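You operate a simulated robot arm through the tools that you are given. There is no shell and no other tool. Be economical: measure what you need, move in short steps, check, and stop when the job is done.

The job below is to be done with a simulated two-armed robot. You get a single attempt, and the scene is never put back.

## Task
Pick up the carton marked "pads" from the top board of the tall shelf with one hand, pass it to the other hand and put it on the top of the side bench. Set down upright: carton.
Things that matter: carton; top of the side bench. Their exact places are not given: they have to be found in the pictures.

It is judged by the outcome, as a careful person would: the job done as asked, and still so three seconds after it is handed in. It fails if anything else is knocked over, pushed out of place, dropped, spilled or broken.

## Robot
Two 7-joint arms with two-finger parallel grippers on one trunk, on a base that drives. Base frame: it is fixed to the floor where the robot stands at the start and does not move with it; the origin is under the middle of the robot, x ahead of it, y to its left, z up; the surface under the hand at the start is at about z = 860. Units: mm, degrees, N and s.
The left shoulder is at the start at [70, 163, 970], the right one opposite. With the tool pointing down near the work surface each hand reaches from about 300 to 860 mm from the robot's upright axis, wherever it stands, measured 20 degrees to its own side. Places, roughly: top of the side bench (22x22 cm) [-720, -1100, 760]. Payload 3.43 kg a hand.
Tool frame (each hand has its own): the origin (TCP) lies between the finger pads and is the grasp point; the fingertips stand 34 mm ahead of it; z points along the fingers, y is the line along which they close. Largest opening 128 mm; finger width 24, thickness 12; the body of the gripper, 48 by 130 mm, starts 96 mm behind the TCP.
Orientation is that of the tool frame in the base frame, as a unit quaternion [x, y, z, w]. With the fingers straight down and closing along the base's y, the tool's x points along the base's -x, its y along +y and its z along -z.

## Interface
- The arms move only by the tool nudge_tool. It takes "left_rows", "right_rows" or both (then of equal length, played together; a hand with none holds still); each is a list of rows, each an object of numbers (a shift or turn left out is 0, a gripper value left out holds the last): "hand": the gripper command, from -1 (shut) to 1 (fully open), values between in proportion; "x", "y", "z": the shift along the tool's x, y, z in units of 30 mm (1.0 is 30 mm); "ax", "ay", "az": the turn, a rotation vector about the tool's x, y, z in units of 5 degrees (1.0 is 5 degrees). In form: [{"hand": .., "x": .., "y": .., "z": .., "ax": .., "ay": .., "az": ..}, ...]. A call has 1 to 8 rows; each row shifts and turns the commanded pose from where the row before left it, along the tool's axes as they then stand. A call with a number of a shift or a turn outside -1 to 1 is refused whole. Rows are played at 5 a second. More than 50 mm and 8.6 degrees between two rows, or a gripper value outside its range, and nothing of the call is played. A pose out of reach is approached as far as the arm can. The call stops where the force on the tool passes 40 N (or 10 N more than at its start, if that is more) or the arm is blocked; 0.2 s more then pass. Each finger travels about 153 mm/s and halts on what it meets, pressing with about 44 N; the grip force reading is that of the motor and also rises with nothing between the fingers. The clock runs only during rows and for 0.2 s after the last one: add rows that do not move to give the fingers time. The reply holds the time, the measured pose of the TCP, the force on the tool along the base axes, the opening and the grip force, in the units named above and with some noise, with the torque about the TCP (base axes, N m) and any sound that the robot's microphone picked up.
- Cameras (640 x 400 px; columns grow to the right, rows downward): "scene" is now at [123.7, -50.3, 1285.9]; the picture's right is [-0.54, -0.84, 0.00], its down [0.26, -0.17, -0.95] and it looks along [0.80, -0.52, 0.31] (base axes); focal length 214 px, centre (320, 200). "left" rides on the left gripper at [76, 11, -160] in its tool frame; the picture's right is [-0.15, 0.99, 0.00], its down [-0.88, -0.13, -0.46] and it looks along [-0.45, -0.07, 0.89] (tool axes); focal length 234 px, centre (320, 200). "right" rides on the right gripper at [76, -11, -160] in its tool frame; the picture's right is [0.15, 0.99, 0.00], its down [-0.88, 0.13, -0.46] and it looks along [-0.45, 0.07, 0.89] (tool axes); focal length 234 px, centre (320, 200).
- camera(camera): a new picture of that camera. The clock stands still meanwhile.
- raise_lower(by): slides the trunk up (or, below 0, down) by that many mm; the arms and the scene camera ride with it, the base frame stays. It gives what a move gives, with no picture.
- steer(legs): drives the robot by 1 to 6 legs, each [ahead, left, turn to the left] in mm, mm and degrees, along the robot's own axes; the way and the turn of a leg run together, so that a leg with both is an arc; at most 1500 mm and 180 degrees a leg. The arms and the cameras ride along, it lands a little off, and it stops where it bumps. It gives what a move gives.
- aim_head(pan, tilt): turns the head with the scene camera to pan (to the left, within 86 degrees either way) and tilt (down, from -29 to 69), counted from straight ahead of the robot. It gives what a move gives.
- probe_pixels(camera, pixels): for up to 12 pixels [column, row] of the newest picture of that camera ("zoom" is the newest enlarged one), the place [x, y, z] in the base frame of the surface seen there, good to about 2 mm, but the place of the scene camera against the robot may be out by one fixed shift of up to 18 mm in any direction. The clock stands still meanwhile.
- zoom(camera, box): a new picture of the part [left, top, right, bottom] of that camera's present view, enlarged. The clock stands still meanwhile.
- job_done(): hands the job in; it is judged then, once.

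Go step by step. Measure first, check grasps and placings, and put right what went wrong. The budget is 80 turns and 58 pictures, counting those below and the enlarged ones. Unless the task says otherwise, let go and move clear before handing in, and close with one line.

The tools are called after ">>>" as name(argument=value, ...) on one line, values as JSON. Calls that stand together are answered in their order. nudge_tool: Moves the arms, as the interface text tells. Its arguments: {"type":"object","properties":{"left_rows":{"type":"array","items":{"type":"object","properties":{"hand":{"type":"number"},"x":{"type":"number"},"y":{"type":"number"},"z":{"type":"number"},"ax":{"type":"number"},"ay":{"type":"number"},"az":{"type":"number"}}}},"right_rows":{"type":"array","items":{"type":"object","properties":{"hand":{"type":"number"},"x":{"type":"number"},"y":{"type":"number"},"z":{"type":"number"},"ax":{"type":"number"},"ay":{"type":"number"},"az":{"type":"number"}}}}},"required":[]} The other tools are called the same way: raise_lower (by) slides the trunk up or down; steer (legs) drives the base; aim_head (pan, tilt) turns the head that bears the scene camera; camera (camera) takes a picture; probe_pixels (camera, pixels) gives the place of the surface under pixels of a picture; zoom (camera, box) takes an enlarged picture of a part of a camera's view; job_done () hands the job in.

At the start:

```text
time: 0.0
left_tool_pos: [673.9, -124.9, 998.4]
left_tool_rot: [0.0, 1.0, -0.001, 0.0]
left_force: [-1.0, -0.4, -0.2]
left_moment: [-0.01, 0.02, -0.02]
left_opening: 128.0
left_grasp_force: 0.0
right_tool_pos: [362.6, -515.0, 999.9]
right_tool_rot: [0.001, 1.0, 0.0, 0.0]
right_force: [-0.2, 0.1, -0.2]
right_moment: [0.01, -0.04, 0.02]
right_opening: 128.1
right_grasp_force: 0.1
trunk travel left (down, up): [-450.0, 490.0]
robot x, y, heading: [-0.3, -1.1, 0.0]
head pan, tilt: [-32.9, -18.3]
```

scene: 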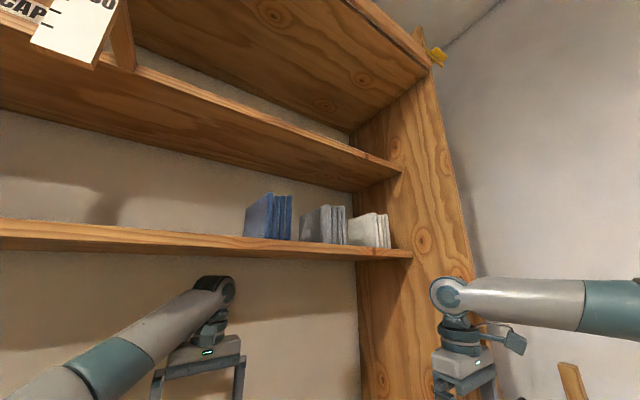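
right: 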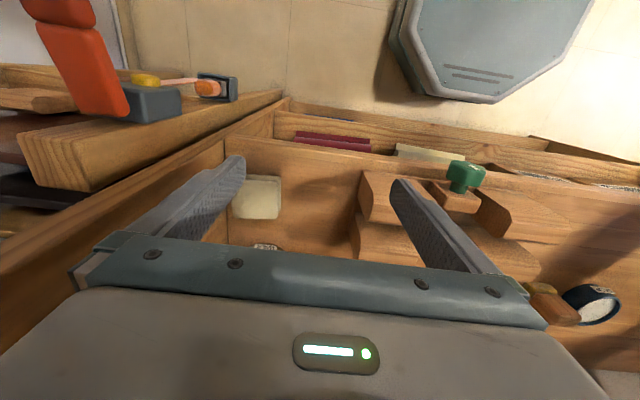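
left: 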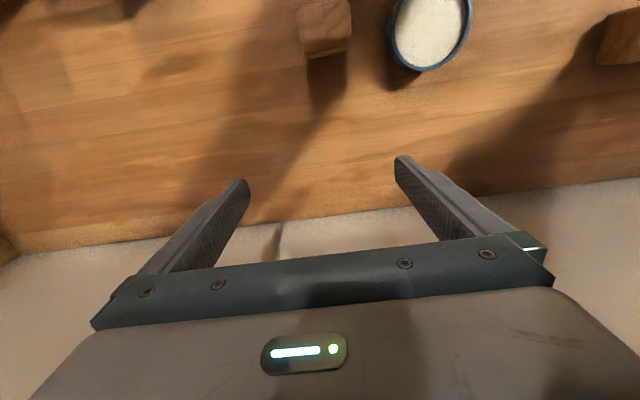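

The scene picture shows a tall shelf with a hanging sign or carton at the upper left (70, 30), so I'll pan the head to see more of the top board.

>>> aim_head(pan=0, tilt=-25)

>>> camera(camera="scene")

```text
time: 1.0
left_tool_pos: [674.3, -125.1, 998.2]
left_tool_rot: [0.001, 1.0, 0.0, 0.0]
left_force: [-1.1, -0.3, -0.1]
left_moment: [-0.02, -0.02, -0.01]
left_opening: 127.8
left_grasp_force: 0.1
right_tool_pos: [362.4, -513.0, 1000.3]
right_tool_rot: [0.0, 1.0, 0.0, 0.0]
right_force: [0.7, -0.4, 0.4]
right_moment: [0.02, 0.01, -0.01]
right_opening: 128.3
right_grasp_force: 0.1
trunk travel left (down, up): [-450.0, 490.0]
robot x, y, heading: [0.4, 1.3, 0.3]
head pan, tilt: [0.0, -25.0]
```

```text
54 pictures are left
```

scene: 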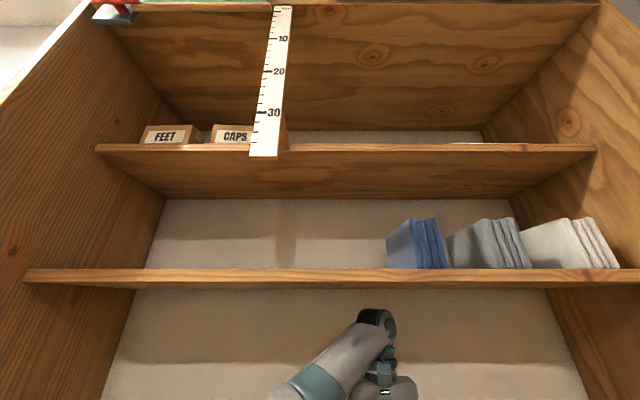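

Two cartons (FEET 165,135; CAPS 235,135) stand on a board with a ruler in front; the pads carton isn't visible yet. I'll measure the shelf geometry.

>>> probe_pixels(camera="scene", pixels=[[165, 136], [235, 136], [265, 150], [283, 8], [450, 147], [400, 275], [100, 150], [592, 152], [115, 12], [400, 6], [385, 136], [375, 320]])

>>> zoom(camera="scene", box=[80, 0, 400, 200])

```text
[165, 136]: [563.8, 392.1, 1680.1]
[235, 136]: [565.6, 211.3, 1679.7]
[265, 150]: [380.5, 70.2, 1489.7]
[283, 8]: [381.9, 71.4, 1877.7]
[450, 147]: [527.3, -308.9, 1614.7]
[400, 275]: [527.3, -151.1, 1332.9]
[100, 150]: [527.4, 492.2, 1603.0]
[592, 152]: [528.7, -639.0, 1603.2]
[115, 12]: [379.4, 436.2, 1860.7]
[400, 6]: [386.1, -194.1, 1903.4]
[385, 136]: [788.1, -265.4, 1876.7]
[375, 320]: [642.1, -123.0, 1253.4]
```

```text
2.00 times, centred on (240, 100) of scene
```

zoom: 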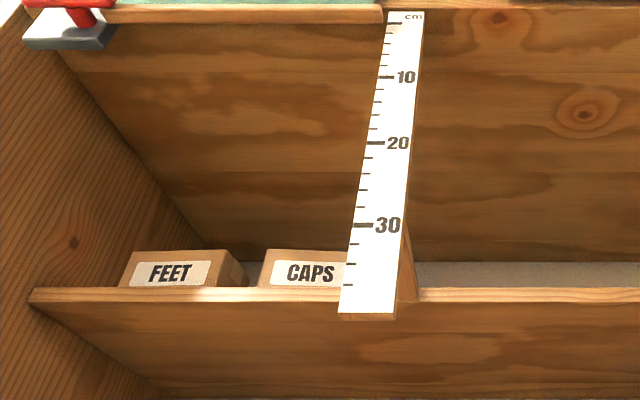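

The top compartment floor is at about z≈1615 (front x≈527), with a panel above it at about z≈1890; the pads carton may be hidden. Before driving, I'll look at what's around at lower levels.

>>> aim_head(pan=0, tilt=35)

>>> camera(camera="scene")

>>> aim_head(pan=-80, tilt=30)

>>> camera(camera="scene")

```text
time: 2.3
left_tool_pos: [673.6, -126.2, 999.5]
left_tool_rot: [0.0, 1.0, 0.0, 0.0]
left_force: [0.4, 0.3, 0.3]
left_moment: [0.03, 0.01, 0.0]
left_opening: 127.9
left_grasp_force: 0.1
right_tool_pos: [361.4, -513.5, 999.8]
right_tool_rot: [0.0, 1.0, 0.0, 0.001]
right_force: [-0.3, -1.0, 0.7]
right_moment: [0.01, 0.0, -0.01]
right_opening: 127.8
right_grasp_force: 0.0
trunk travel left (down, up): [-450.0, 490.0]
robot x, y, heading: [-0.9, 0.1, 0.1]
head pan, tilt: [0.0, 35.0]
```

```text
52 pictures are left
```

scene: 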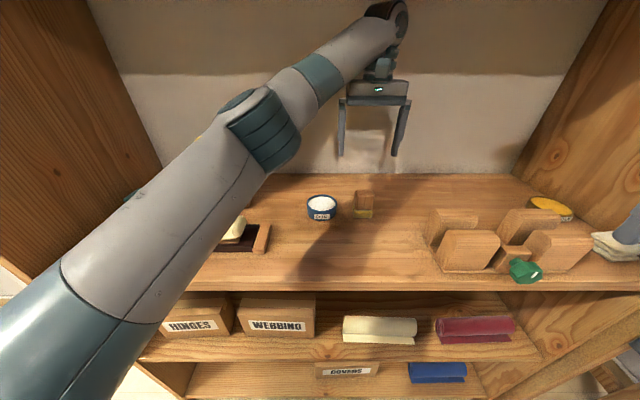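

```text
time: 3.8
left_tool_pos: [673.3, -125.3, 999.2]
left_tool_rot: [0.0, 1.0, 0.0, 0.001]
left_force: [-0.6, 0.1, 0.2]
left_moment: [-0.02, 0.0, 0.01]
left_opening: 128.0
left_grasp_force: 0.1
right_tool_pos: [362.5, -513.7, 999.2]
right_tool_rot: [0.0, 1.0, 0.0, 0.0]
right_force: [0.8, -0.9, 0.9]
right_moment: [0.0, -0.03, 0.0]
right_opening: 128.0
right_grasp_force: 0.0
trunk travel left (down, up): [-450.0, 490.0]
robot x, y, heading: [0.4, 1.4, -0.0]
head pan, tilt: [-80.0, 30.0]
```

```text
51 pictures are left
```

scene: 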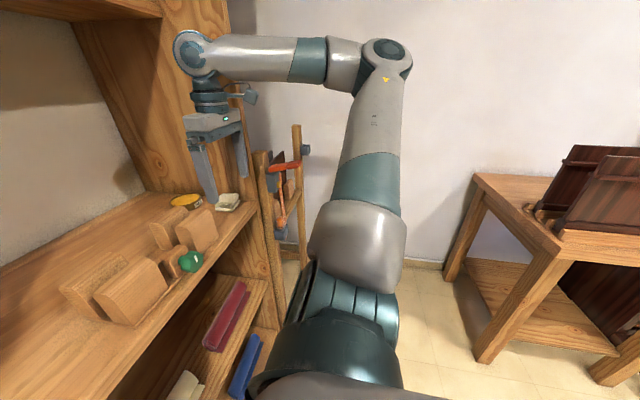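

The left arm lies straight out over the worktop below the first board, and behind on the right there's a bench (480-640, 180-380). I'll measure clearances before backing off.

>>> probe_pixels(camera="scene", pixels=[[475, 178], [560, 245], [480, 360], [600, 210], [387, 60], [270, 60], [450, 60], [297, 150], [250, 205], [360, 180]])

>>> aim_head(pan=86, tilt=30)

>>> camera(camera="scene")

```text
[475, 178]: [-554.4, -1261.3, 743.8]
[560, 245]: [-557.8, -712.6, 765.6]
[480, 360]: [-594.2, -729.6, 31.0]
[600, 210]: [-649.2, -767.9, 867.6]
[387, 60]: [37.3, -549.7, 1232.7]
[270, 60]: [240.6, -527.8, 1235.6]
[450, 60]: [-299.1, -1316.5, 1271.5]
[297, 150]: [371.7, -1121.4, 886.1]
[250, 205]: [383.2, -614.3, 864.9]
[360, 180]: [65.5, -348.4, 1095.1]
```

```text
time: 6.3
left_tool_pos: [672.6, -125.2, 999.4]
left_tool_rot: [0.0, 1.0, 0.0, -0.001]
left_force: [0.2, 0.1, -0.8]
left_moment: [0.0, 0.02, 0.02]
left_opening: 128.0
left_grasp_force: 0.1
right_tool_pos: [362.1, -513.3, 999.5]
right_tool_rot: [0.0, 1.0, 0.001, 0.0]
right_force: [-0.6, 0.5, 1.0]
right_moment: [0.01, 0.03, 0.01]
right_opening: 127.8
right_grasp_force: 0.0
trunk travel left (down, up): [-450.0, 490.0]
robot x, y, heading: [-1.3, -2.7, 0.2]
head pan, tilt: [85.9, 30.0]
```

```text
50 pictures are left
```

scene: 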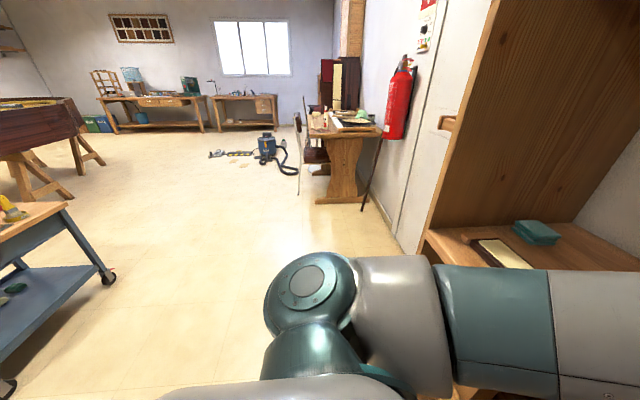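

There's a cart behind-left (0-110, 200-380). I'll measure it to see how far I may back up.

>>> probe_pixels(camera="scene", pixels=[[65, 207], [108, 275], [40, 225], [10, 385], [10, 215], [300, 280], [150, 390]])

>>> steer(legs=[[-330, 0, 0]])

>>> aim_head(pan=-86, tilt=40)

>>> camera(camera="scene")

```text
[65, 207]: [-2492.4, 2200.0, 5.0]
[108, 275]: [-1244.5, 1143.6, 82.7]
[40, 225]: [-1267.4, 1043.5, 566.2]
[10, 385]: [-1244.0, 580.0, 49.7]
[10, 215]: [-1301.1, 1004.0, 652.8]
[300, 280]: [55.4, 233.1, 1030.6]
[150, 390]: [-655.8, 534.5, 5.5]
```

```text
time: 8.5
left_tool_pos: [344.5, -125.8, 999.3]
left_tool_rot: [0.0, 1.0, 0.0, 0.0]
left_force: [-0.2, 0.1, -0.4]
left_moment: [0.04, -0.01, -0.01]
left_opening: 127.9
left_grasp_force: 0.0
right_tool_pos: [33.5, -515.2, 999.3]
right_tool_rot: [0.0, 1.0, 0.0, 0.0]
right_force: [0.3, 0.3, 0.2]
right_moment: [-0.02, -0.01, 0.02]
right_opening: 128.0
right_grasp_force: 0.1
trunk travel left (down, up): [-450.0, 490.0]
robot x, y, heading: [-327.9, -2.8, -0.0]
head pan, tilt: [85.9, 30.0]
```

```text
time: 11.1
left_tool_pos: [344.2, -126.8, 1000.0]
left_tool_rot: [0.001, 1.0, 0.0, 0.0]
left_force: [-0.8, -0.4, -0.4]
left_moment: [-0.01, 0.0, -0.01]
left_opening: 128.3
left_grasp_force: 0.1
right_tool_pos: [33.8, -515.7, 999.4]
right_tool_rot: [0.0, 1.0, 0.0, 0.001]
right_force: [0.1, -0.2, -0.3]
right_moment: [0.0, -0.01, 0.02]
right_opening: 128.2
right_grasp_force: 0.0
trunk travel left (down, up): [-450.0, 490.0]
robot x, y, heading: [-333.7, 1.1, 0.0]
head pan, tilt: [-85.9, 40.0]
```

```text
49 pictures are left
```

scene: 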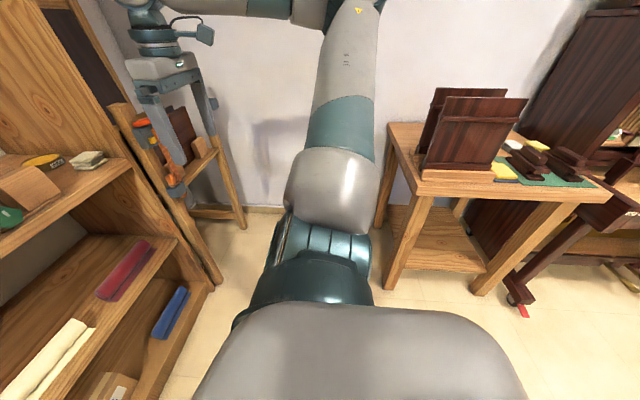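

The area is clear. I'll raise the trunk and look at the top compartment.

>>> raise_lower(by=450)

>>> aim_head(pan=0, tilt=0)

>>> camera(camera="scene")

```text
refused: 450 is not a number from -400 to 400
```

```text
time: 12.7
left_tool_pos: [344.7, -126.1, 999.1]
left_tool_rot: [0.001, 1.0, 0.0, 0.0]
left_force: [-0.6, -0.6, 1.0]
left_moment: [0.0, 0.01, -0.01]
left_opening: 128.1
left_grasp_force: 0.1
right_tool_pos: [34.6, -515.8, 999.5]
right_tool_rot: [0.001, 1.0, 0.0, 0.0]
right_force: [0.6, 0.3, -0.9]
right_moment: [-0.02, 0.0, 0.01]
right_opening: 128.3
right_grasp_force: 0.0
trunk travel left (down, up): [-450.0, 490.0]
robot x, y, heading: [-329.2, 0.6, -0.0]
head pan, tilt: [0.0, 0.0]
```

```text
48 pictures are left
```

scene: 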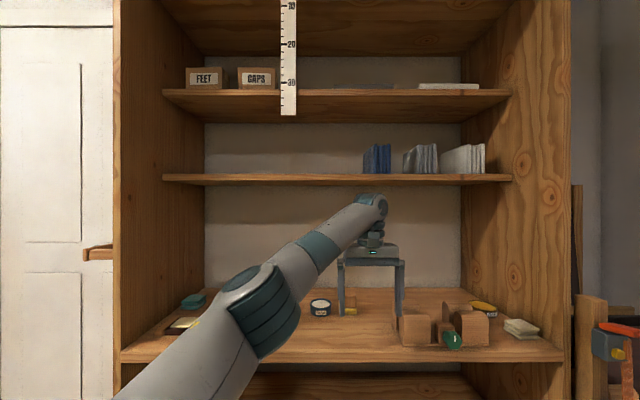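

The view is clear, so I'll raise in one step of 400 and look again.

>>> raise_lower(by=400)

>>> camera(camera="scene")

```text
time: 16.5
left_tool_pos: [345.3, -125.5, 1399.5]
left_tool_rot: [0.001, 1.0, 0.0, 0.0]
left_force: [0.0, -0.7, 0.2]
left_moment: [0.02, 0.02, -0.02]
left_opening: 127.9
left_grasp_force: 0.0
right_tool_pos: [33.2, -514.9, 1399.8]
right_tool_rot: [0.001, 1.0, 0.0, 0.0]
right_force: [-0.2, -0.7, -0.5]
right_moment: [0.0, 0.0, 0.02]
right_opening: 128.0
right_grasp_force: 0.2
trunk travel left (down, up): [-850.0, 90.0]
robot x, y, heading: [-325.7, 3.1, -0.2]
head pan, tilt: [0.0, 0.0]
```

```text
47 pictures are left
```

scene: 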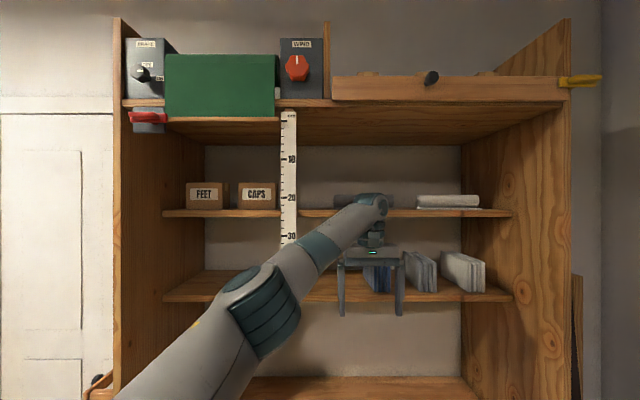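

Raised view shows FEET, CAPS on the upper board, and machines on the very top. The pads carton may be hidden behind the ruler or arm; I'll zoom from slightly different spots.

>>> raise_lower(by=90)

>>> steer(legs=[[0, -250, 0]])

>>> aim_head(pan=0, tilt=-5)

>>> zoom(camera="scene", box=[20, 30, 500, 330])

```text
time: 17.8
left_tool_pos: [344.4, -126.7, 1489.7]
left_tool_rot: [0.0, 1.0, 0.0, 0.0]
left_force: [-0.4, -0.1, 0.1]
left_moment: [0.02, 0.0, 0.0]
left_opening: 128.3
left_grasp_force: 0.2
right_tool_pos: [33.6, -515.5, 1489.1]
right_tool_rot: [0.002, 1.0, 0.0, 0.0]
right_force: [0.3, -0.4, 0.7]
right_moment: [0.01, -0.01, -0.03]
right_opening: 128.0
right_grasp_force: 0.0
trunk travel left (down, up): [-940.0, 0.0]
robot x, y, heading: [-331.9, 0.8, -0.3]
head pan, tilt: [0.0, 0.0]
```

```text
time: 19.6
left_tool_pos: [344.4, -367.1, 1490.0]
left_tool_rot: [0.001, 1.0, -0.002, 0.0]
left_force: [-0.2, 0.3, 0.6]
left_moment: [-0.08, 0.02, 0.01]
left_opening: 128.0
left_grasp_force: 0.0
right_tool_pos: [31.8, -755.6, 1491.2]
right_tool_rot: [0.001, 1.0, -0.001, 0.0]
right_force: [0.0, 1.1, 0.9]
right_moment: [-0.08, -0.03, 0.05]
right_opening: 128.0
right_grasp_force: 0.1
trunk travel left (down, up): [-940.0, 0.0]
robot x, y, heading: [-330.3, -244.6, -0.2]
head pan, tilt: [0.0, 0.0]
```

```text
time: 20.2
left_tool_pos: [344.8, -368.8, 1490.3]
left_tool_rot: [0.001, 1.0, -0.001, 0.0]
left_force: [0.4, -0.1, 0.0]
left_moment: [0.0, 0.0, 0.01]
left_opening: 128.0
left_grasp_force: 0.0
right_tool_pos: [33.2, -758.1, 1490.7]
right_tool_rot: [0.002, 1.0, -0.001, -0.001]
right_force: [0.0, -0.1, 1.1]
right_moment: [-0.02, -0.02, 0.03]
right_opening: 128.2
right_grasp_force: 0.1
trunk travel left (down, up): [-940.0, 0.0]
robot x, y, heading: [-324.9, -241.8, -0.0]
head pan, tilt: [0.0, -5.0]
```

```text
1.33 times, centred on (260, 180) of scene
```

zoom: 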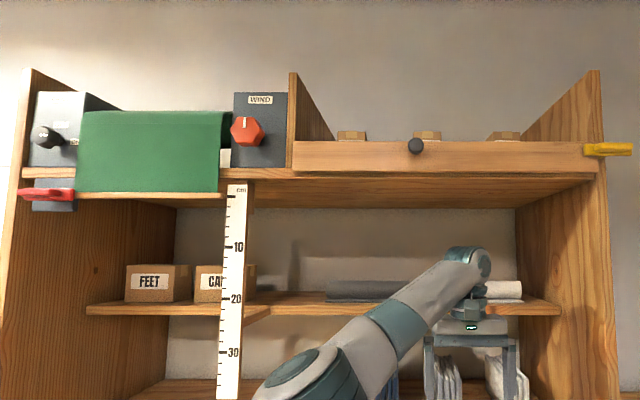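

Three cartons peek over a wooden front lip with a knob on the very top board (zoom (350,135), (427,135), (505,136)). I'll measure them and the lip.

>>> probe_pixels(camera="zoom", pixels=[[350, 135], [427, 135], [505, 136], [360, 145], [360, 170], [414, 146], [293, 80], [598, 80], [610, 150], [560, 130], [260, 150], [330, 125]])

>>> zoom(camera="scene", box=[220, 60, 520, 200])

```text
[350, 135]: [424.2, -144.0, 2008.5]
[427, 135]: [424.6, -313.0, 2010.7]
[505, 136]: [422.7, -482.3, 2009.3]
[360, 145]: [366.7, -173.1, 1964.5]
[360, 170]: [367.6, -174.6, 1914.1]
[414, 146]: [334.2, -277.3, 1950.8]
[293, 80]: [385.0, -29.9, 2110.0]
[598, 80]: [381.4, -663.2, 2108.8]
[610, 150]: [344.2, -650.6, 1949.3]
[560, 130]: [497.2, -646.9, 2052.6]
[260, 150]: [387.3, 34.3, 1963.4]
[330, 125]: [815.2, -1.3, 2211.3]
```

```text
2.13 times, centred on (370, 130) of scene
```

zoom: 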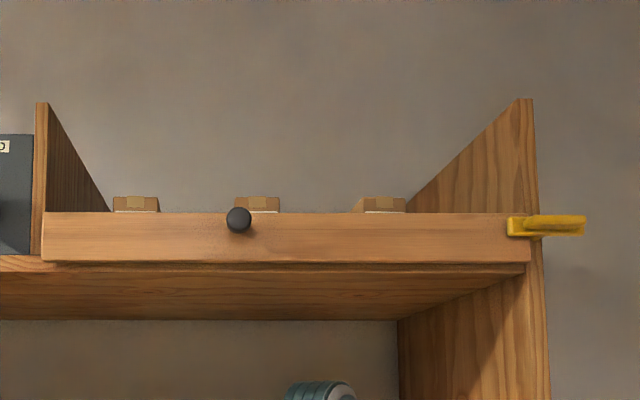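

The cartons' top edges are at z≈2010 and the front faces at x≈424, behind a lip at x≈367 (top ≈1980). I'll back off a little and lift the left hand, so its camera can look over the lip at the labels.

>>> steer(legs=[[-120, 0, 0]])

>>> nudge_tool(left_rows=[{"z": -1}, {"z": -1}, {"z": -1}, {"z": -1}, {"z": -1}, {"z": -1}, {"z": -1}, {"z": -1}])

>>> nudge_tool(left_rows=[{"z": -1, "ay": -1}, {"z": -1, "x": -0.1, "ay": -1}, {"z": -1, "x": -0.15, "ay": -1}, {"z": -1, "x": -0.25, "ay": -1}, {"z": -1, "x": -0.35, "ay": -1}, {"z": -0.9, "x": -0.42, "ay": -1}, {"z": -0.87, "x": -0.5}, {"z": -0.87, "x": -0.5}])

>>> camera(camera="left")

```text
time: 21.5
left_tool_pos: [229.1, -372.6, 1487.2]
left_tool_rot: [0.001, 1.0, -0.001, -0.003]
left_force: [0.3, 0.5, 0.6]
left_moment: [-0.01, 0.1, 0.0]
left_opening: 128.1
left_grasp_force: 0.1
right_tool_pos: [-84.2, -760.4, 1489.1]
right_tool_rot: [0.003, 1.0, 0.001, -0.002]
right_force: [0.6, 0.3, 0.3]
right_moment: [0.01, 0.05, 0.04]
right_opening: 128.1
right_grasp_force: 0.2
trunk travel left (down, up): [-940.0, 0.0]
robot x, y, heading: [-450.7, -245.1, -0.1]
head pan, tilt: [0.0, -5.0]
```

```text
time: 23.3
left_tool_pos: [166.4, -325.9, 1659.8]
left_tool_rot: [-0.004, 1.0, -0.009, 0.001]
left_force: [1.1, -0.8, -0.4]
left_moment: [0.01, -0.04, 0.0]
left_opening: 128.3
left_grasp_force: 0.1
left hand out of reach, approached as far as the arm can: row 2, 3, 4, 5, 6, 7, 8
right_tool_pos: [-91.2, -760.9, 1489.9]
right_tool_rot: [0.003, 1.0, 0.0, 0.001]
right_force: [-0.7, -0.4, 0.3]
right_moment: [-0.02, -0.05, -0.02]
right_opening: 127.9
right_grasp_force: 0.1
trunk travel left (down, up): [-940.0, 0.0]
robot x, y, heading: [-449.1, -241.3, -0.3]
head pan, tilt: [0.0, -5.0]
```

```text
time: 24.6
left_tool_pos: [230.3, -294.3, 1675.4]
left_tool_rot: [-0.026, 0.993, 0.004, 0.115]
left_force: [0.9, 0.4, -1.3]
left_moment: [-0.02, 0.02, -0.01]
left_opening: 127.8
left_grasp_force: 0.1
left hand out of reach, approached as far as the arm can: row 1, 3, 5
right_tool_pos: [-85.3, -760.4, 1488.3]
right_tool_rot: [0.002, 1.0, 0.0, -0.002]
right_force: [1.0, 0.1, 0.0]
right_moment: [-0.01, 0.06, -0.01]
right_opening: 128.0
right_grasp_force: 0.0
trunk travel left (down, up): [-940.0, 0.0]
robot x, y, heading: [-448.5, -242.5, -0.6]
head pan, tilt: [0.0, -5.0]
stopped in row 6 (left hand): the arm was blocked; the commanded pose is now the measured one
```

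```text
44 pictures are left
```

left: 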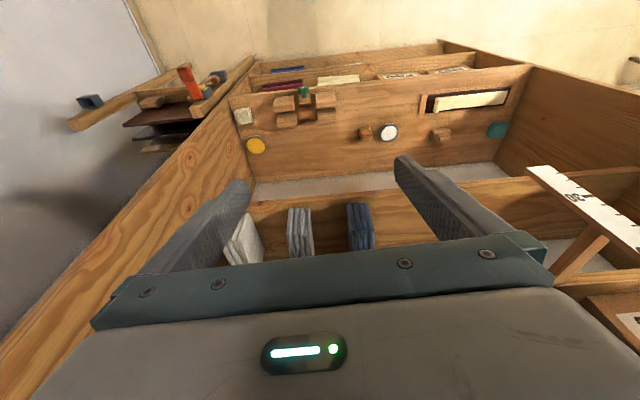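

The hand hit its reach limit with the tool down and the arm far out; a pitched hand closer to the trunk should get higher. I'll pitch it forward while drawing it back.

>>> nudge_tool(left_rows=[{"x": 0.9, "z": -0.3, "ay": -1}, {"x": 0.9, "z": -0.3, "ay": -1}, {"x": 0.9, "z": -0.4, "ay": -1}, {"x": 0.8, "z": -0.5, "ay": -1}, {"x": 0.7, "z": -0.6, "ay": -1}, {"ay": -1}, {"ay": -1}, {"ay": -1}])

>>> nudge_tool(left_rows=[{"x": -0.8, "z": -0.6}, {"x": -0.8, "z": -0.6}, {"x": -0.8, "z": -0.6}, {"x": -0.8, "z": -0.6}, {"x": -0.8, "z": -0.6}, {"x": -0.8, "z": -0.6}, {"x": -0.8, "z": -0.6}, {"x": -0.8, "z": -0.6}])

```text
time: 26.4
left_tool_pos: [103.7, -322.1, 1711.4]
left_tool_rot: [-0.021, 0.893, 0.012, 0.449]
left_force: [1.4, -0.4, 0.0]
left_moment: [-0.04, 0.02, 0.02]
left_opening: 127.5
left_grasp_force: 0.1
left hand out of reach, approached as far as the arm can: row 1
right_tool_pos: [-88.2, -761.5, 1489.8]
right_tool_rot: [0.002, 1.0, 0.0, -0.001]
right_force: [0.1, -0.1, -0.1]
right_moment: [0.02, 0.0, 0.0]
right_opening: 128.0
right_grasp_force: 0.1
trunk travel left (down, up): [-940.0, 0.0]
robot x, y, heading: [-448.5, -243.5, -0.8]
head pan, tilt: [0.0, -5.0]
```

```text
time: 28.2
left_tool_pos: [104.6, -303.3, 1956.3]
left_tool_rot: [-0.036, 0.893, 0.007, 0.448]
left_force: [0.4, 0.1, -0.5]
left_moment: [0.01, -0.03, 0.03]
left_opening: 128.0
left_grasp_force: 0.0
left hand out of reach, approached as far as the arm can: row 8
right_tool_pos: [-91.8, -762.7, 1490.1]
right_tool_rot: [0.002, 1.0, 0.001, 0.001]
right_force: [-0.4, -0.3, -0.2]
right_moment: [0.09, -0.03, 0.0]
right_opening: 128.0
right_grasp_force: 0.0
trunk travel left (down, up): [-940.0, 0.0]
robot x, y, heading: [-446.7, -243.8, -0.3]
head pan, tilt: [0.0, -5.0]
```

It now reaches z=1956 with pitch ≈53°. Moving toward its own shoulder (+y) should permit more height.

>>> nudge_tool(left_rows=[{"y": 1}, {"y": 1}, {"y": 1}, {"y": 1}, {"y": 1}, {"y": 1}, {"x": -0.8, "z": -0.6}, {"x": -0.8, "z": -0.6}])

>>> nudge_tool(left_rows=[{"x": -0.8, "z": -0.6}, {"x": -0.8, "z": -0.6}, {"x": -0.8, "z": -0.6}])

>>> camera(camera="left")

```text
time: 30.0
left_tool_pos: [88.6, -149.3, 2008.1]
left_tool_rot: [-0.019, 0.893, 0.014, 0.449]
left_force: [0.4, 0.3, -0.6]
left_moment: [0.03, 0.02, 0.04]
left_opening: 128.1
left_grasp_force: 0.0
right_tool_pos: [-93.2, -765.2, 1487.8]
right_tool_rot: [0.002, 1.0, 0.002, 0.0]
right_force: [-0.8, -0.8, 0.6]
right_moment: [0.03, 0.0, 0.0]
right_opening: 128.1
right_grasp_force: 0.1
trunk travel left (down, up): [-940.0, 0.0]
robot x, y, heading: [-453.7, -243.6, -0.2]
head pan, tilt: [0.0, -5.0]
```

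```text
time: 30.8
left_tool_pos: [84.4, -134.9, 2024.0]
left_tool_rot: [-0.021, 0.893, 0.012, 0.449]
left_force: [0.4, -0.4, 0.7]
left_moment: [0.02, 0.01, 0.02]
left_opening: 127.7
left_grasp_force: 0.1
left hand out of reach, approached as far as the arm can: row 1, 2, 3
right_tool_pos: [-86.9, -760.4, 1489.7]
right_tool_rot: [0.002, 1.0, 0.0, -0.001]
right_force: [-1.4, 0.7, 0.0]
right_moment: [0.02, 0.0, 0.0]
right_opening: 128.0
right_grasp_force: 0.0
trunk travel left (down, up): [-940.0, 0.0]
robot x, y, heading: [-448.7, -243.8, -0.2]
head pan, tilt: [0.0, -5.0]
```

```text
43 pictures are left
```

left: 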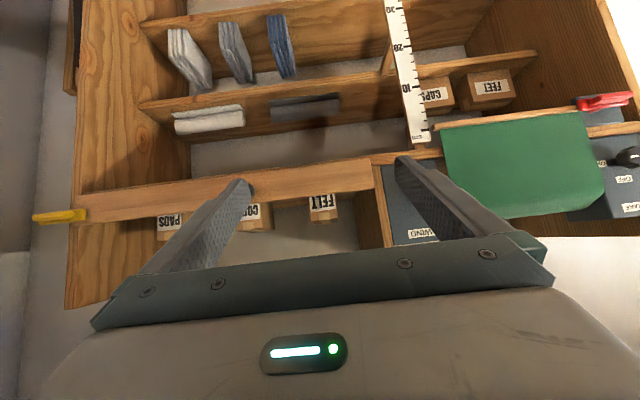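

In the (upside-down) left picture, PADS is the carton farthest right in the robot's view, at (168, 225), i.e. y≈-482. I'll zoom and measure.

>>> zoom(camera="left", box=[50, 150, 290, 300])

```text
2.67 times, centred on (170, 225) of left
```

zoom: 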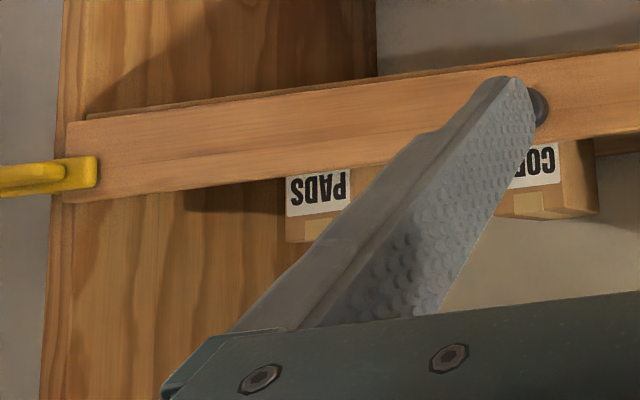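

PADS confirmed. I'll measure its edges and the lip with this camera (which has no fixed shift).

>>> probe_pixels(camera="zoom", pixels=[[318, 190], [291, 205], [291, 238], [318, 222], [315, 236], [230, 160], [230, 177], [230, 110], [130, 210], [560, 205], [595, 195], [230, 280]])

```text
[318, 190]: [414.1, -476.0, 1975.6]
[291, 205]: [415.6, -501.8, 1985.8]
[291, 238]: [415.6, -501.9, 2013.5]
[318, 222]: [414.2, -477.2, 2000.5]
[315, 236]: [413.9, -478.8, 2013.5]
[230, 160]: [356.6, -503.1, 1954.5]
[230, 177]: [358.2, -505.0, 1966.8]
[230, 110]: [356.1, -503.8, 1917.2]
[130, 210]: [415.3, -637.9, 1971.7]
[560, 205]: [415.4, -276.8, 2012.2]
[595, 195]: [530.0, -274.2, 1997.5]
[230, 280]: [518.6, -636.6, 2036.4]
```

The carton's front is at x≈415, right edge y≈-503, top z≈2014; the lip top is ≈1972 at x≈357. I'll pick with the left hand at about 65° pitch over the lip, so first I draw the hand in and higher, then shift the robot to the right.

>>> nudge_tool(left_rows=[{"ay": -0.8, "x": 0.5, "z": -0.8}, {"ay": -0.8, "x": 0.5, "z": -0.8}, {"ay": -0.8, "x": 0.45, "z": -0.9}, {"x": 0.42, "z": -0.9}, {"x": 0.42, "z": -0.9}, {"x": -0.9, "z": -0.42}, {"x": -0.9, "z": -0.42}])

>>> steer(legs=[[0, -335, 0]])

>>> camera(camera="left")

>>> camera(camera="scene")

```text
time: 32.4
left_tool_pos: [-61.0, -148.7, 2086.0]
left_tool_rot: [-0.018, 0.842, 0.016, 0.539]
left_force: [0.1, -0.6, 0.1]
left_moment: [0.03, 0.01, 0.02]
left_opening: 128.0
left_grasp_force: 0.1
right_tool_pos: [-89.5, -765.0, 1488.5]
right_tool_rot: [0.003, 1.0, 0.001, 0.001]
right_force: [0.0, -0.1, -0.4]
right_moment: [0.05, 0.0, 0.02]
right_opening: 128.2
right_grasp_force: 0.0
trunk travel left (down, up): [-940.0, 0.0]
robot x, y, heading: [-448.1, -242.7, -0.5]
head pan, tilt: [0.0, -5.0]
```

```text
time: 34.1
left_tool_pos: [-64.8, -336.3, 2088.5]
left_tool_rot: [-0.032, 0.84, 0.015, 0.541]
left_force: [-1.2, 0.8, 0.0]
left_moment: [-0.04, -0.07, -0.14]
left_opening: 128.0
left_grasp_force: 0.1
right_tool_pos: [-78.3, -959.9, 1499.6]
right_tool_rot: [-0.006, 1.0, -0.006, 0.005]
right_force: [-0.3, 0.2, 1.3]
right_moment: [-0.11, -0.11, 0.01]
right_opening: 128.1
right_grasp_force: 0.1
trunk travel left (down, up): [-940.0, 0.0]
robot x, y, heading: [-437.8, -462.3, 0.8]
head pan, tilt: [0.0, -5.0]
stopped in leg 1: the robot was blocked; the commanded pose is now the measured one
```

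```text
41 pictures are left
```

left: 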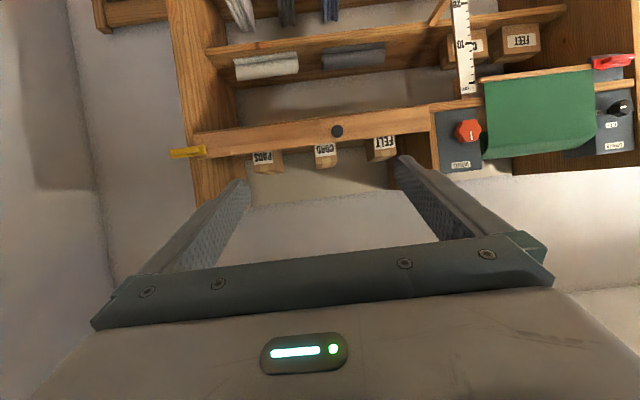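

```text
40 pictures are left
```

scene: 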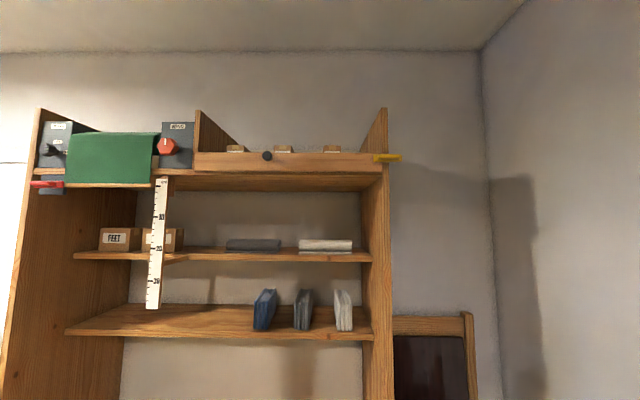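

The drive was blocked at y≈-462; I'll look to the right and down to see what was touched.

>>> aim_head(pan=-86, tilt=55)

>>> camera(camera="scene")

```text
time: 35.7
left_tool_pos: [-49.5, -359.7, 2087.1]
left_tool_rot: [-0.029, 0.842, 0.02, 0.538]
left_force: [-0.1, -0.7, -0.6]
left_moment: [-0.01, 0.01, 0.04]
left_opening: 127.9
left_grasp_force: 0.1
right_tool_pos: [-68.1, -977.3, 1490.7]
right_tool_rot: [-0.007, 1.0, 0.0, 0.001]
right_force: [0.9, 0.1, 0.2]
right_moment: [0.0, -0.04, -0.04]
right_opening: 127.9
right_grasp_force: 0.0
trunk travel left (down, up): [-940.0, 0.0]
robot x, y, heading: [-434.4, -464.3, 0.8]
head pan, tilt: [-85.9, 55.0]
```

```text
39 pictures are left
```

scene: 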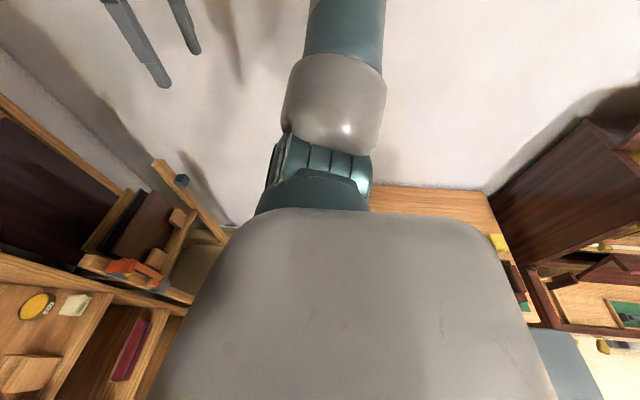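

The base likely met the bench (front edge y≈-710) there. I'll step left, go forward past it, then continue right.

>>> steer(legs=[[0, 40, 0], [260, 0, -0.8], [0, -150, 0]])

>>> aim_head(pan=-86, tilt=40)

>>> camera(camera="scene")

>>> camera(camera="left")

```text
time: 39.0
left_tool_pos: [212.8, -457.0, 2084.7]
left_tool_rot: [-0.027, 0.844, 0.015, 0.536]
left_force: [-0.1, -0.1, -0.1]
left_moment: [-0.03, -0.01, -0.08]
left_opening: 127.9
left_grasp_force: 0.1
right_tool_pos: [185.8, -1079.2, 1491.7]
right_tool_rot: [-0.001, 1.0, -0.003, 0.0]
right_force: [-0.1, 0.5, -0.4]
right_moment: [-0.03, 0.03, -0.01]
right_opening: 128.0
right_grasp_force: 0.1
trunk travel left (down, up): [-940.0, 0.0]
robot x, y, heading: [-182.0, -571.9, 0.4]
head pan, tilt: [-85.9, 55.0]
```

```text
time: 39.8
left_tool_pos: [210.7, -461.9, 2085.5]
left_tool_rot: [-0.026, 0.843, 0.015, 0.537]
left_force: [-0.1, 1.0, 0.2]
left_moment: [0.01, -0.03, 0.0]
left_opening: 127.7
left_grasp_force: 0.0
right_tool_pos: [184.9, -1082.2, 1490.6]
right_tool_rot: [-0.002, 1.0, -0.002, 0.0]
right_force: [0.2, -0.2, -0.7]
right_moment: [0.01, -0.02, 0.01]
right_opening: 128.1
right_grasp_force: 0.1
trunk travel left (down, up): [-940.0, 0.0]
robot x, y, heading: [-180.4, -568.1, 0.4]
head pan, tilt: [-85.9, 40.0]
```

```text
38 pictures are left
```

scene: 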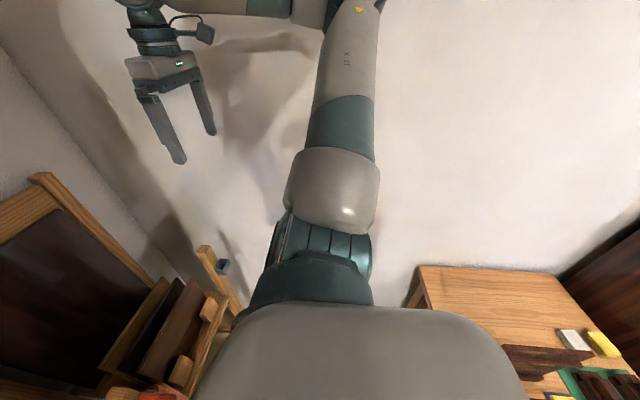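

```text
37 pictures are left
```

left: 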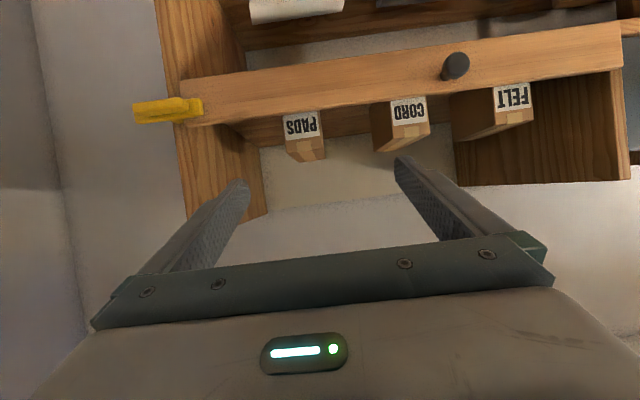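

Good view: PADS at (304, 130), with clear gaps either side. I'll zoom and measure it exactly.

>>> zoom(camera="left", box=[240, 80, 400, 180])

```text
4.00 times, centred on (320, 130) of left
```

zoom: 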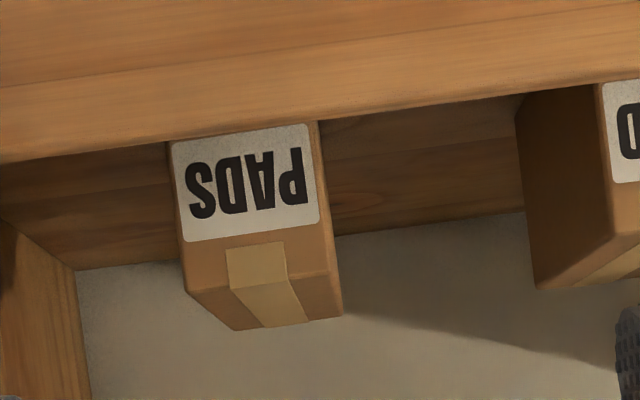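

>>> probe_pixels(camera="zoom", pixels=[[175, 200], [320, 190], [188, 285], [325, 262], [338, 310], [240, 325], [265, 280], [250, 180], [240, 110], [100, 110], [380, 200], [530, 280]])

```text
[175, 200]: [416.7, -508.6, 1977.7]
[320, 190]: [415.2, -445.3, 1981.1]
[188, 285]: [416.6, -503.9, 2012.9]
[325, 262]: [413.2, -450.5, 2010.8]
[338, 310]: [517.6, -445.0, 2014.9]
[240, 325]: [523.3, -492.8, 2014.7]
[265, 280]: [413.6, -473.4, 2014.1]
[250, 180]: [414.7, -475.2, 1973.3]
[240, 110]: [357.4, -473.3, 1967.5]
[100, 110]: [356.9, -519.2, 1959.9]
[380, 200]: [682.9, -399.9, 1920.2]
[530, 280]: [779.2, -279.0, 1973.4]
```

The carton spans x 414–524, y ≈ -508…-442, top 2015; I'll straddle it at (450, -475). First I correct the ≈3° yaw and test how far forward the hand reaches at this height.

>>> nudge_tool(left_rows=[{"ax": 0.62, "az": 0.29}, {"x": -0.42, "z": 0.906}, {"x": -0.3, "z": 0.6}, {"x": 0, "z": 0}])

>>> steer(legs=[[100, 0, 0]])

```text
time: 40.8
left_tool_pos: [258.8, -465.5, 2087.7]
left_tool_rot: [0.0, 0.843, 0.0, 0.538]
left_force: [-0.6, 0.9, -0.1]
left_moment: [0.0, -0.01, 0.01]
left_opening: 128.2
left_grasp_force: 0.1
right_tool_pos: [182.4, -1082.2, 1492.4]
right_tool_rot: [-0.001, 1.0, -0.002, 0.001]
right_force: [-0.3, -0.1, -0.6]
right_moment: [-0.03, 0.01, 0.02]
right_opening: 128.1
right_grasp_force: 0.0
trunk travel left (down, up): [-940.0, 0.0]
robot x, y, heading: [-182.0, -568.6, 0.4]
head pan, tilt: [-85.9, 40.0]
```

```text
time: 41.9
left_tool_pos: [343.0, -466.4, 2090.4]
left_tool_rot: [0.002, 0.841, -0.002, 0.541]
left_force: [-0.1, -0.8, 0.0]
left_moment: [-0.01, -0.05, -0.02]
left_opening: 127.7
left_grasp_force: 0.0
right_tool_pos: [270.9, -1084.5, 1493.4]
right_tool_rot: [0.0, 1.0, -0.001, 0.006]
right_force: [-0.9, -0.2, 0.2]
right_moment: [-0.01, -0.11, -0.01]
right_opening: 128.1
right_grasp_force: 0.1
trunk travel left (down, up): [-940.0, 0.0]
robot x, y, heading: [-82.2, -567.5, -0.1]
head pan, tilt: [-85.9, 40.0]
```

Reach is fine at z≈2088. I'll drive another 80 mm and trim sideways, then check.

>>> steer(legs=[[80, 0, 0]])

>>> nudge_tool(left_rows=[{"y": -0.3}, {"x": 0}])

>>> camera(camera="left")

```text
time: 43.0
left_tool_pos: [419.6, -466.8, 2090.4]
left_tool_rot: [0.003, 0.84, -0.002, 0.543]
left_force: [-1.5, -0.4, 1.4]
left_moment: [0.0, -0.01, 0.03]
left_opening: 127.9
left_grasp_force: 0.1
right_tool_pos: [345.6, -1085.0, 1495.1]
right_tool_rot: [0.001, 1.0, -0.002, 0.005]
right_force: [-1.2, -0.1, 0.5]
right_moment: [0.02, -0.1, -0.01]
right_opening: 128.0
right_grasp_force: 0.0
trunk travel left (down, up): [-940.0, 0.0]
robot x, y, heading: [-6.6, -572.3, -0.1]
head pan, tilt: [-85.9, 40.0]
```

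```text
time: 43.6
left_tool_pos: [427.8, -477.8, 2087.6]
left_tool_rot: [0.004, 0.842, -0.002, 0.54]
left_force: [-0.6, 0.5, -0.4]
left_moment: [-0.01, -0.05, -0.02]
left_opening: 127.9
left_grasp_force: 0.0
right_tool_pos: [353.0, -1085.0, 1492.7]
right_tool_rot: [0.001, 1.0, -0.001, 0.002]
right_force: [-0.6, -0.8, 0.0]
right_moment: [0.01, -0.04, 0.0]
right_opening: 128.0
right_grasp_force: 0.1
trunk travel left (down, up): [-940.0, 0.0]
robot x, y, heading: [-5.6, -571.7, -0.1]
head pan, tilt: [-85.9, 40.0]
```

```text
35 pictures are left
```

left: 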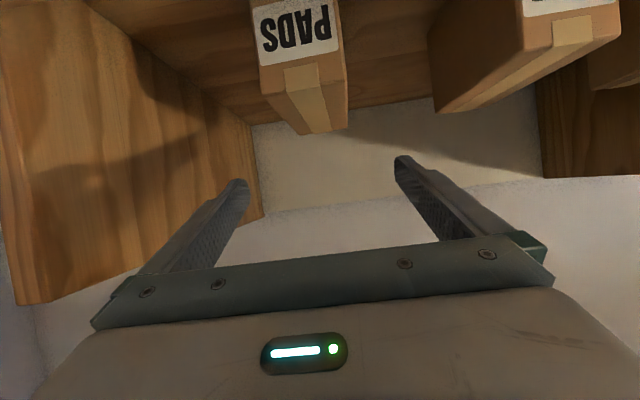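

The hand is above the carton and well centred. I'll shift 19 mm forward and descend in steps.

>>> nudge_tool(left_rows=[{"x": -0.27, "z": 0.59}, {"x": 0.8, "z": 0.37}, {"x": 0.8, "z": 0.37}, {"x": 0.75, "z": 0.35}, {"x": 0}])

>>> camera(camera="left")

```text
time: 44.8
left_tool_pos: [453.8, -480.6, 2008.4]
left_tool_rot: [0.003, 0.843, -0.001, 0.538]
left_force: [-0.7, -0.2, 0.1]
left_moment: [0.05, 0.0, 0.05]
left_opening: 127.9
left_grasp_force: 0.1
right_tool_pos: [358.0, -1086.2, 1490.3]
right_tool_rot: [0.001, 1.0, 0.0, 0.002]
right_force: [-0.6, -0.7, -0.4]
right_moment: [-0.01, 0.02, 0.01]
right_opening: 128.0
right_grasp_force: 0.1
trunk travel left (down, up): [-940.0, 0.0]
robot x, y, heading: [-4.1, -570.5, -0.3]
head pan, tilt: [-85.9, 40.0]
```

```text
34 pictures are left
```

left: 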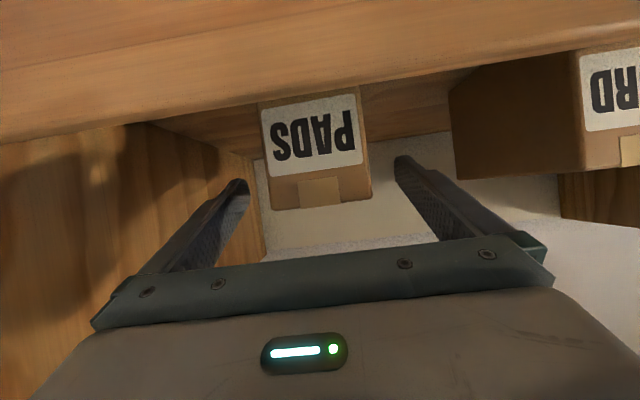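

The carton is between the fingers. I'll go down a further 21 mm, trim y, and close.

>>> nudge_tool(left_rows=[{"x": 0.7, "z": 0.2, "y": 0.13}, {"x": 0}, {"hand": -1}, {"x": 0}, {"x": 0}, {"x": 0}])

>>> camera(camera="left")

```text
time: 46.2
left_tool_pos: [450.4, -474.2, 1988.3]
left_tool_rot: [0.002, 0.843, -0.001, 0.539]
left_force: [0.0, -1.5, 0.5]
left_moment: [0.01, 0.07, 0.01]
left_opening: 61.5
left_grasp_force: 44.0
right_tool_pos: [355.6, -1084.9, 1490.2]
right_tool_rot: [0.001, 1.0, -0.001, 0.0]
right_force: [-0.8, 0.0, -0.2]
right_moment: [0.0, 0.02, 0.03]
right_opening: 128.2
right_grasp_force: 0.1
trunk travel left (down, up): [-940.0, 0.0]
robot x, y, heading: [-10.4, -567.7, -0.4]
head pan, tilt: [-85.9, 40.0]
```

```text
33 pictures are left
```

left: 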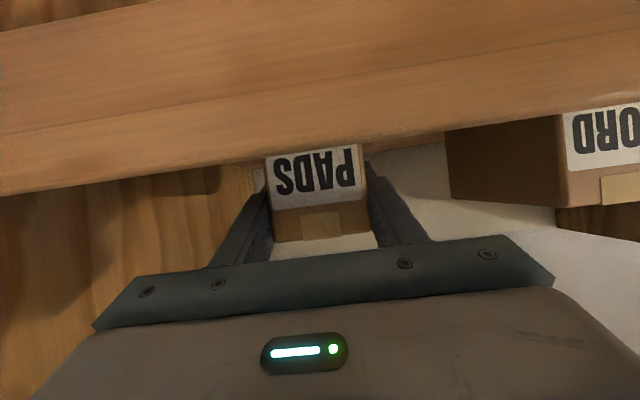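

The grip holds at 61.5 mm opening. I'll lift straight up about 100 mm.

>>> nudge_tool(left_rows=[{"x": -0.45, "z": -0.21}, {"x": -0.45, "z": -0.21}, {"x": -0.45, "z": -0.21}, {"x": -0.45, "z": -0.21}, {"x": -0.6, "z": -0.28}, {"x": -0.6, "z": -0.28}, {"x": -0.6, "z": -0.28}, {"x": 0}])

>>> camera(camera="left")

```text
time: 48.0
left_tool_pos: [447.9, -464.3, 2095.8]
left_tool_rot: [0.002, 0.843, -0.002, 0.539]
left_force: [-0.6, -0.2, -2.2]
left_moment: [-0.02, 0.05, -0.02]
left_opening: 61.7
left_grasp_force: 43.8
left hand out of reach, approached as far as the arm can: row 7
right_tool_pos: [357.6, -1084.0, 1491.8]
right_tool_rot: [0.001, 1.0, -0.002, 0.001]
right_force: [0.0, 0.6, -0.7]
right_moment: [-0.03, 0.01, 0.01]
right_opening: 127.9
right_grasp_force: 0.1
trunk travel left (down, up): [-940.0, 0.0]
robot x, y, heading: [-3.5, -570.0, -0.5]
head pan, tilt: [-85.9, 40.0]
```

```text
32 pictures are left
```

left: 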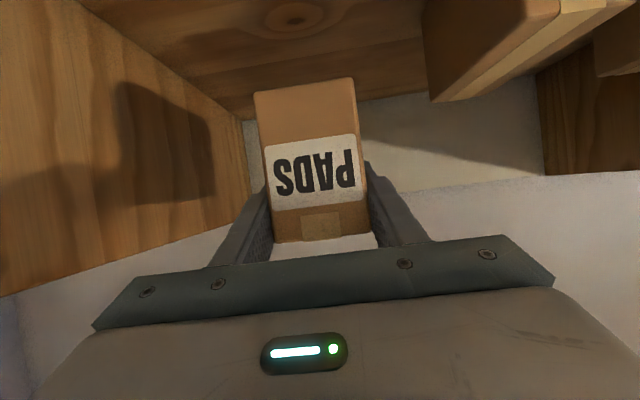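

Carton lifted, light (~2 N). I'll check its bottom edge height before passing over the lip.

>>> probe_pixels(camera="left", pixels=[[305, 96], [270, 105], [345, 90], [305, 206]])

```text
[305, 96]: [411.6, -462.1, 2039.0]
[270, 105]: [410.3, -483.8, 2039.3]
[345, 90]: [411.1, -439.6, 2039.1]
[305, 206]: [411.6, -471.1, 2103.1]
```

The bottom is at z≈2036, well clear of the lip (≈1972). I'll back straight off, then step left into open floor.

>>> steer(legs=[[-180, 0, 0], [-120, 300, 0]])

>>> nudge_tool(left_rows=[{"x": 0.9, "z": 0.42}, {"x": 0.9, "z": 0.42}, {"x": 0.9, "z": 0.42}, {"x": 0.9, "z": 0.42}, {"x": 0.9, "z": 0.42}, {"x": 0.9, "z": 0.42}, {"x": 0.9, "z": 0.42}, {"x": 0.9, "z": 0.42}])

>>> aim_head(pan=0, tilt=10)

>>> camera(camera="scene")

```text
time: 51.2
left_tool_pos: [136.0, -172.1, 2098.2]
left_tool_rot: [-0.001, 0.842, 0.003, 0.54]
left_force: [-0.7, -0.2, -1.7]
left_moment: [0.02, 0.12, 0.01]
left_opening: 61.5
left_grasp_force: 44.0
right_tool_pos: [53.3, -788.1, 1490.4]
right_tool_rot: [-0.003, 1.0, 0.001, 0.001]
right_force: [-0.4, 0.2, 0.1]
right_moment: [0.02, 0.0, -0.01]
right_opening: 127.9
right_grasp_force: 0.1
trunk travel left (down, up): [-940.0, 0.0]
robot x, y, heading: [-314.3, -276.1, 0.6]
head pan, tilt: [-85.9, 40.0]
```

```text
time: 53.0
left_tool_pos: [139.6, -163.4, 1857.0]
left_tool_rot: [-0.002, 0.843, 0.001, 0.538]
left_force: [-0.3, -0.1, -2.0]
left_moment: [-0.03, 0.07, -0.07]
left_opening: 61.8
left_grasp_force: 43.7
right_tool_pos: [53.4, -782.7, 1491.4]
right_tool_rot: [-0.003, 1.0, -0.002, 0.001]
right_force: [0.8, 0.0, -0.2]
right_moment: [-0.05, -0.01, 0.03]
right_opening: 128.1
right_grasp_force: 0.0
trunk travel left (down, up): [-940.0, 0.0]
robot x, y, heading: [-316.6, -274.3, 0.6]
head pan, tilt: [-85.9, 40.0]
```

```text
time: 54.6
left_tool_pos: [137.4, -165.6, 1857.8]
left_tool_rot: [-0.001, 0.843, 0.001, 0.539]
left_force: [-0.5, 0.3, -1.5]
left_moment: [0.01, 0.08, 0.0]
left_opening: 61.5
left_grasp_force: 43.7
right_tool_pos: [52.1, -784.2, 1491.3]
right_tool_rot: [-0.004, 1.0, -0.002, 0.0]
right_force: [0.0, 0.5, -0.3]
right_moment: [0.03, -0.02, 0.0]
right_opening: 127.8
right_grasp_force: 0.2
trunk travel left (down, up): [-940.0, 0.0]
robot x, y, heading: [-315.3, -275.7, 0.3]
head pan, tilt: [0.0, 10.0]
```

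```text
31 pictures are left
```

scene: 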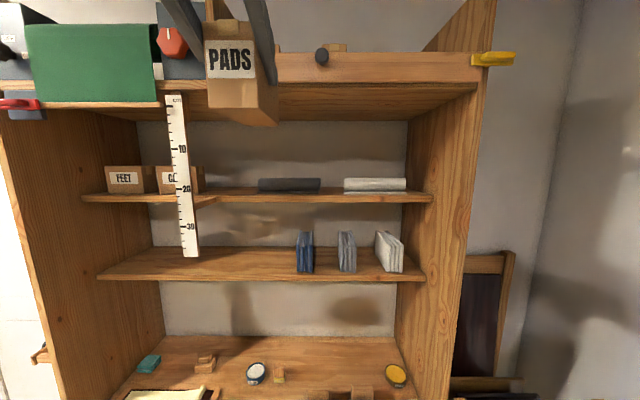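

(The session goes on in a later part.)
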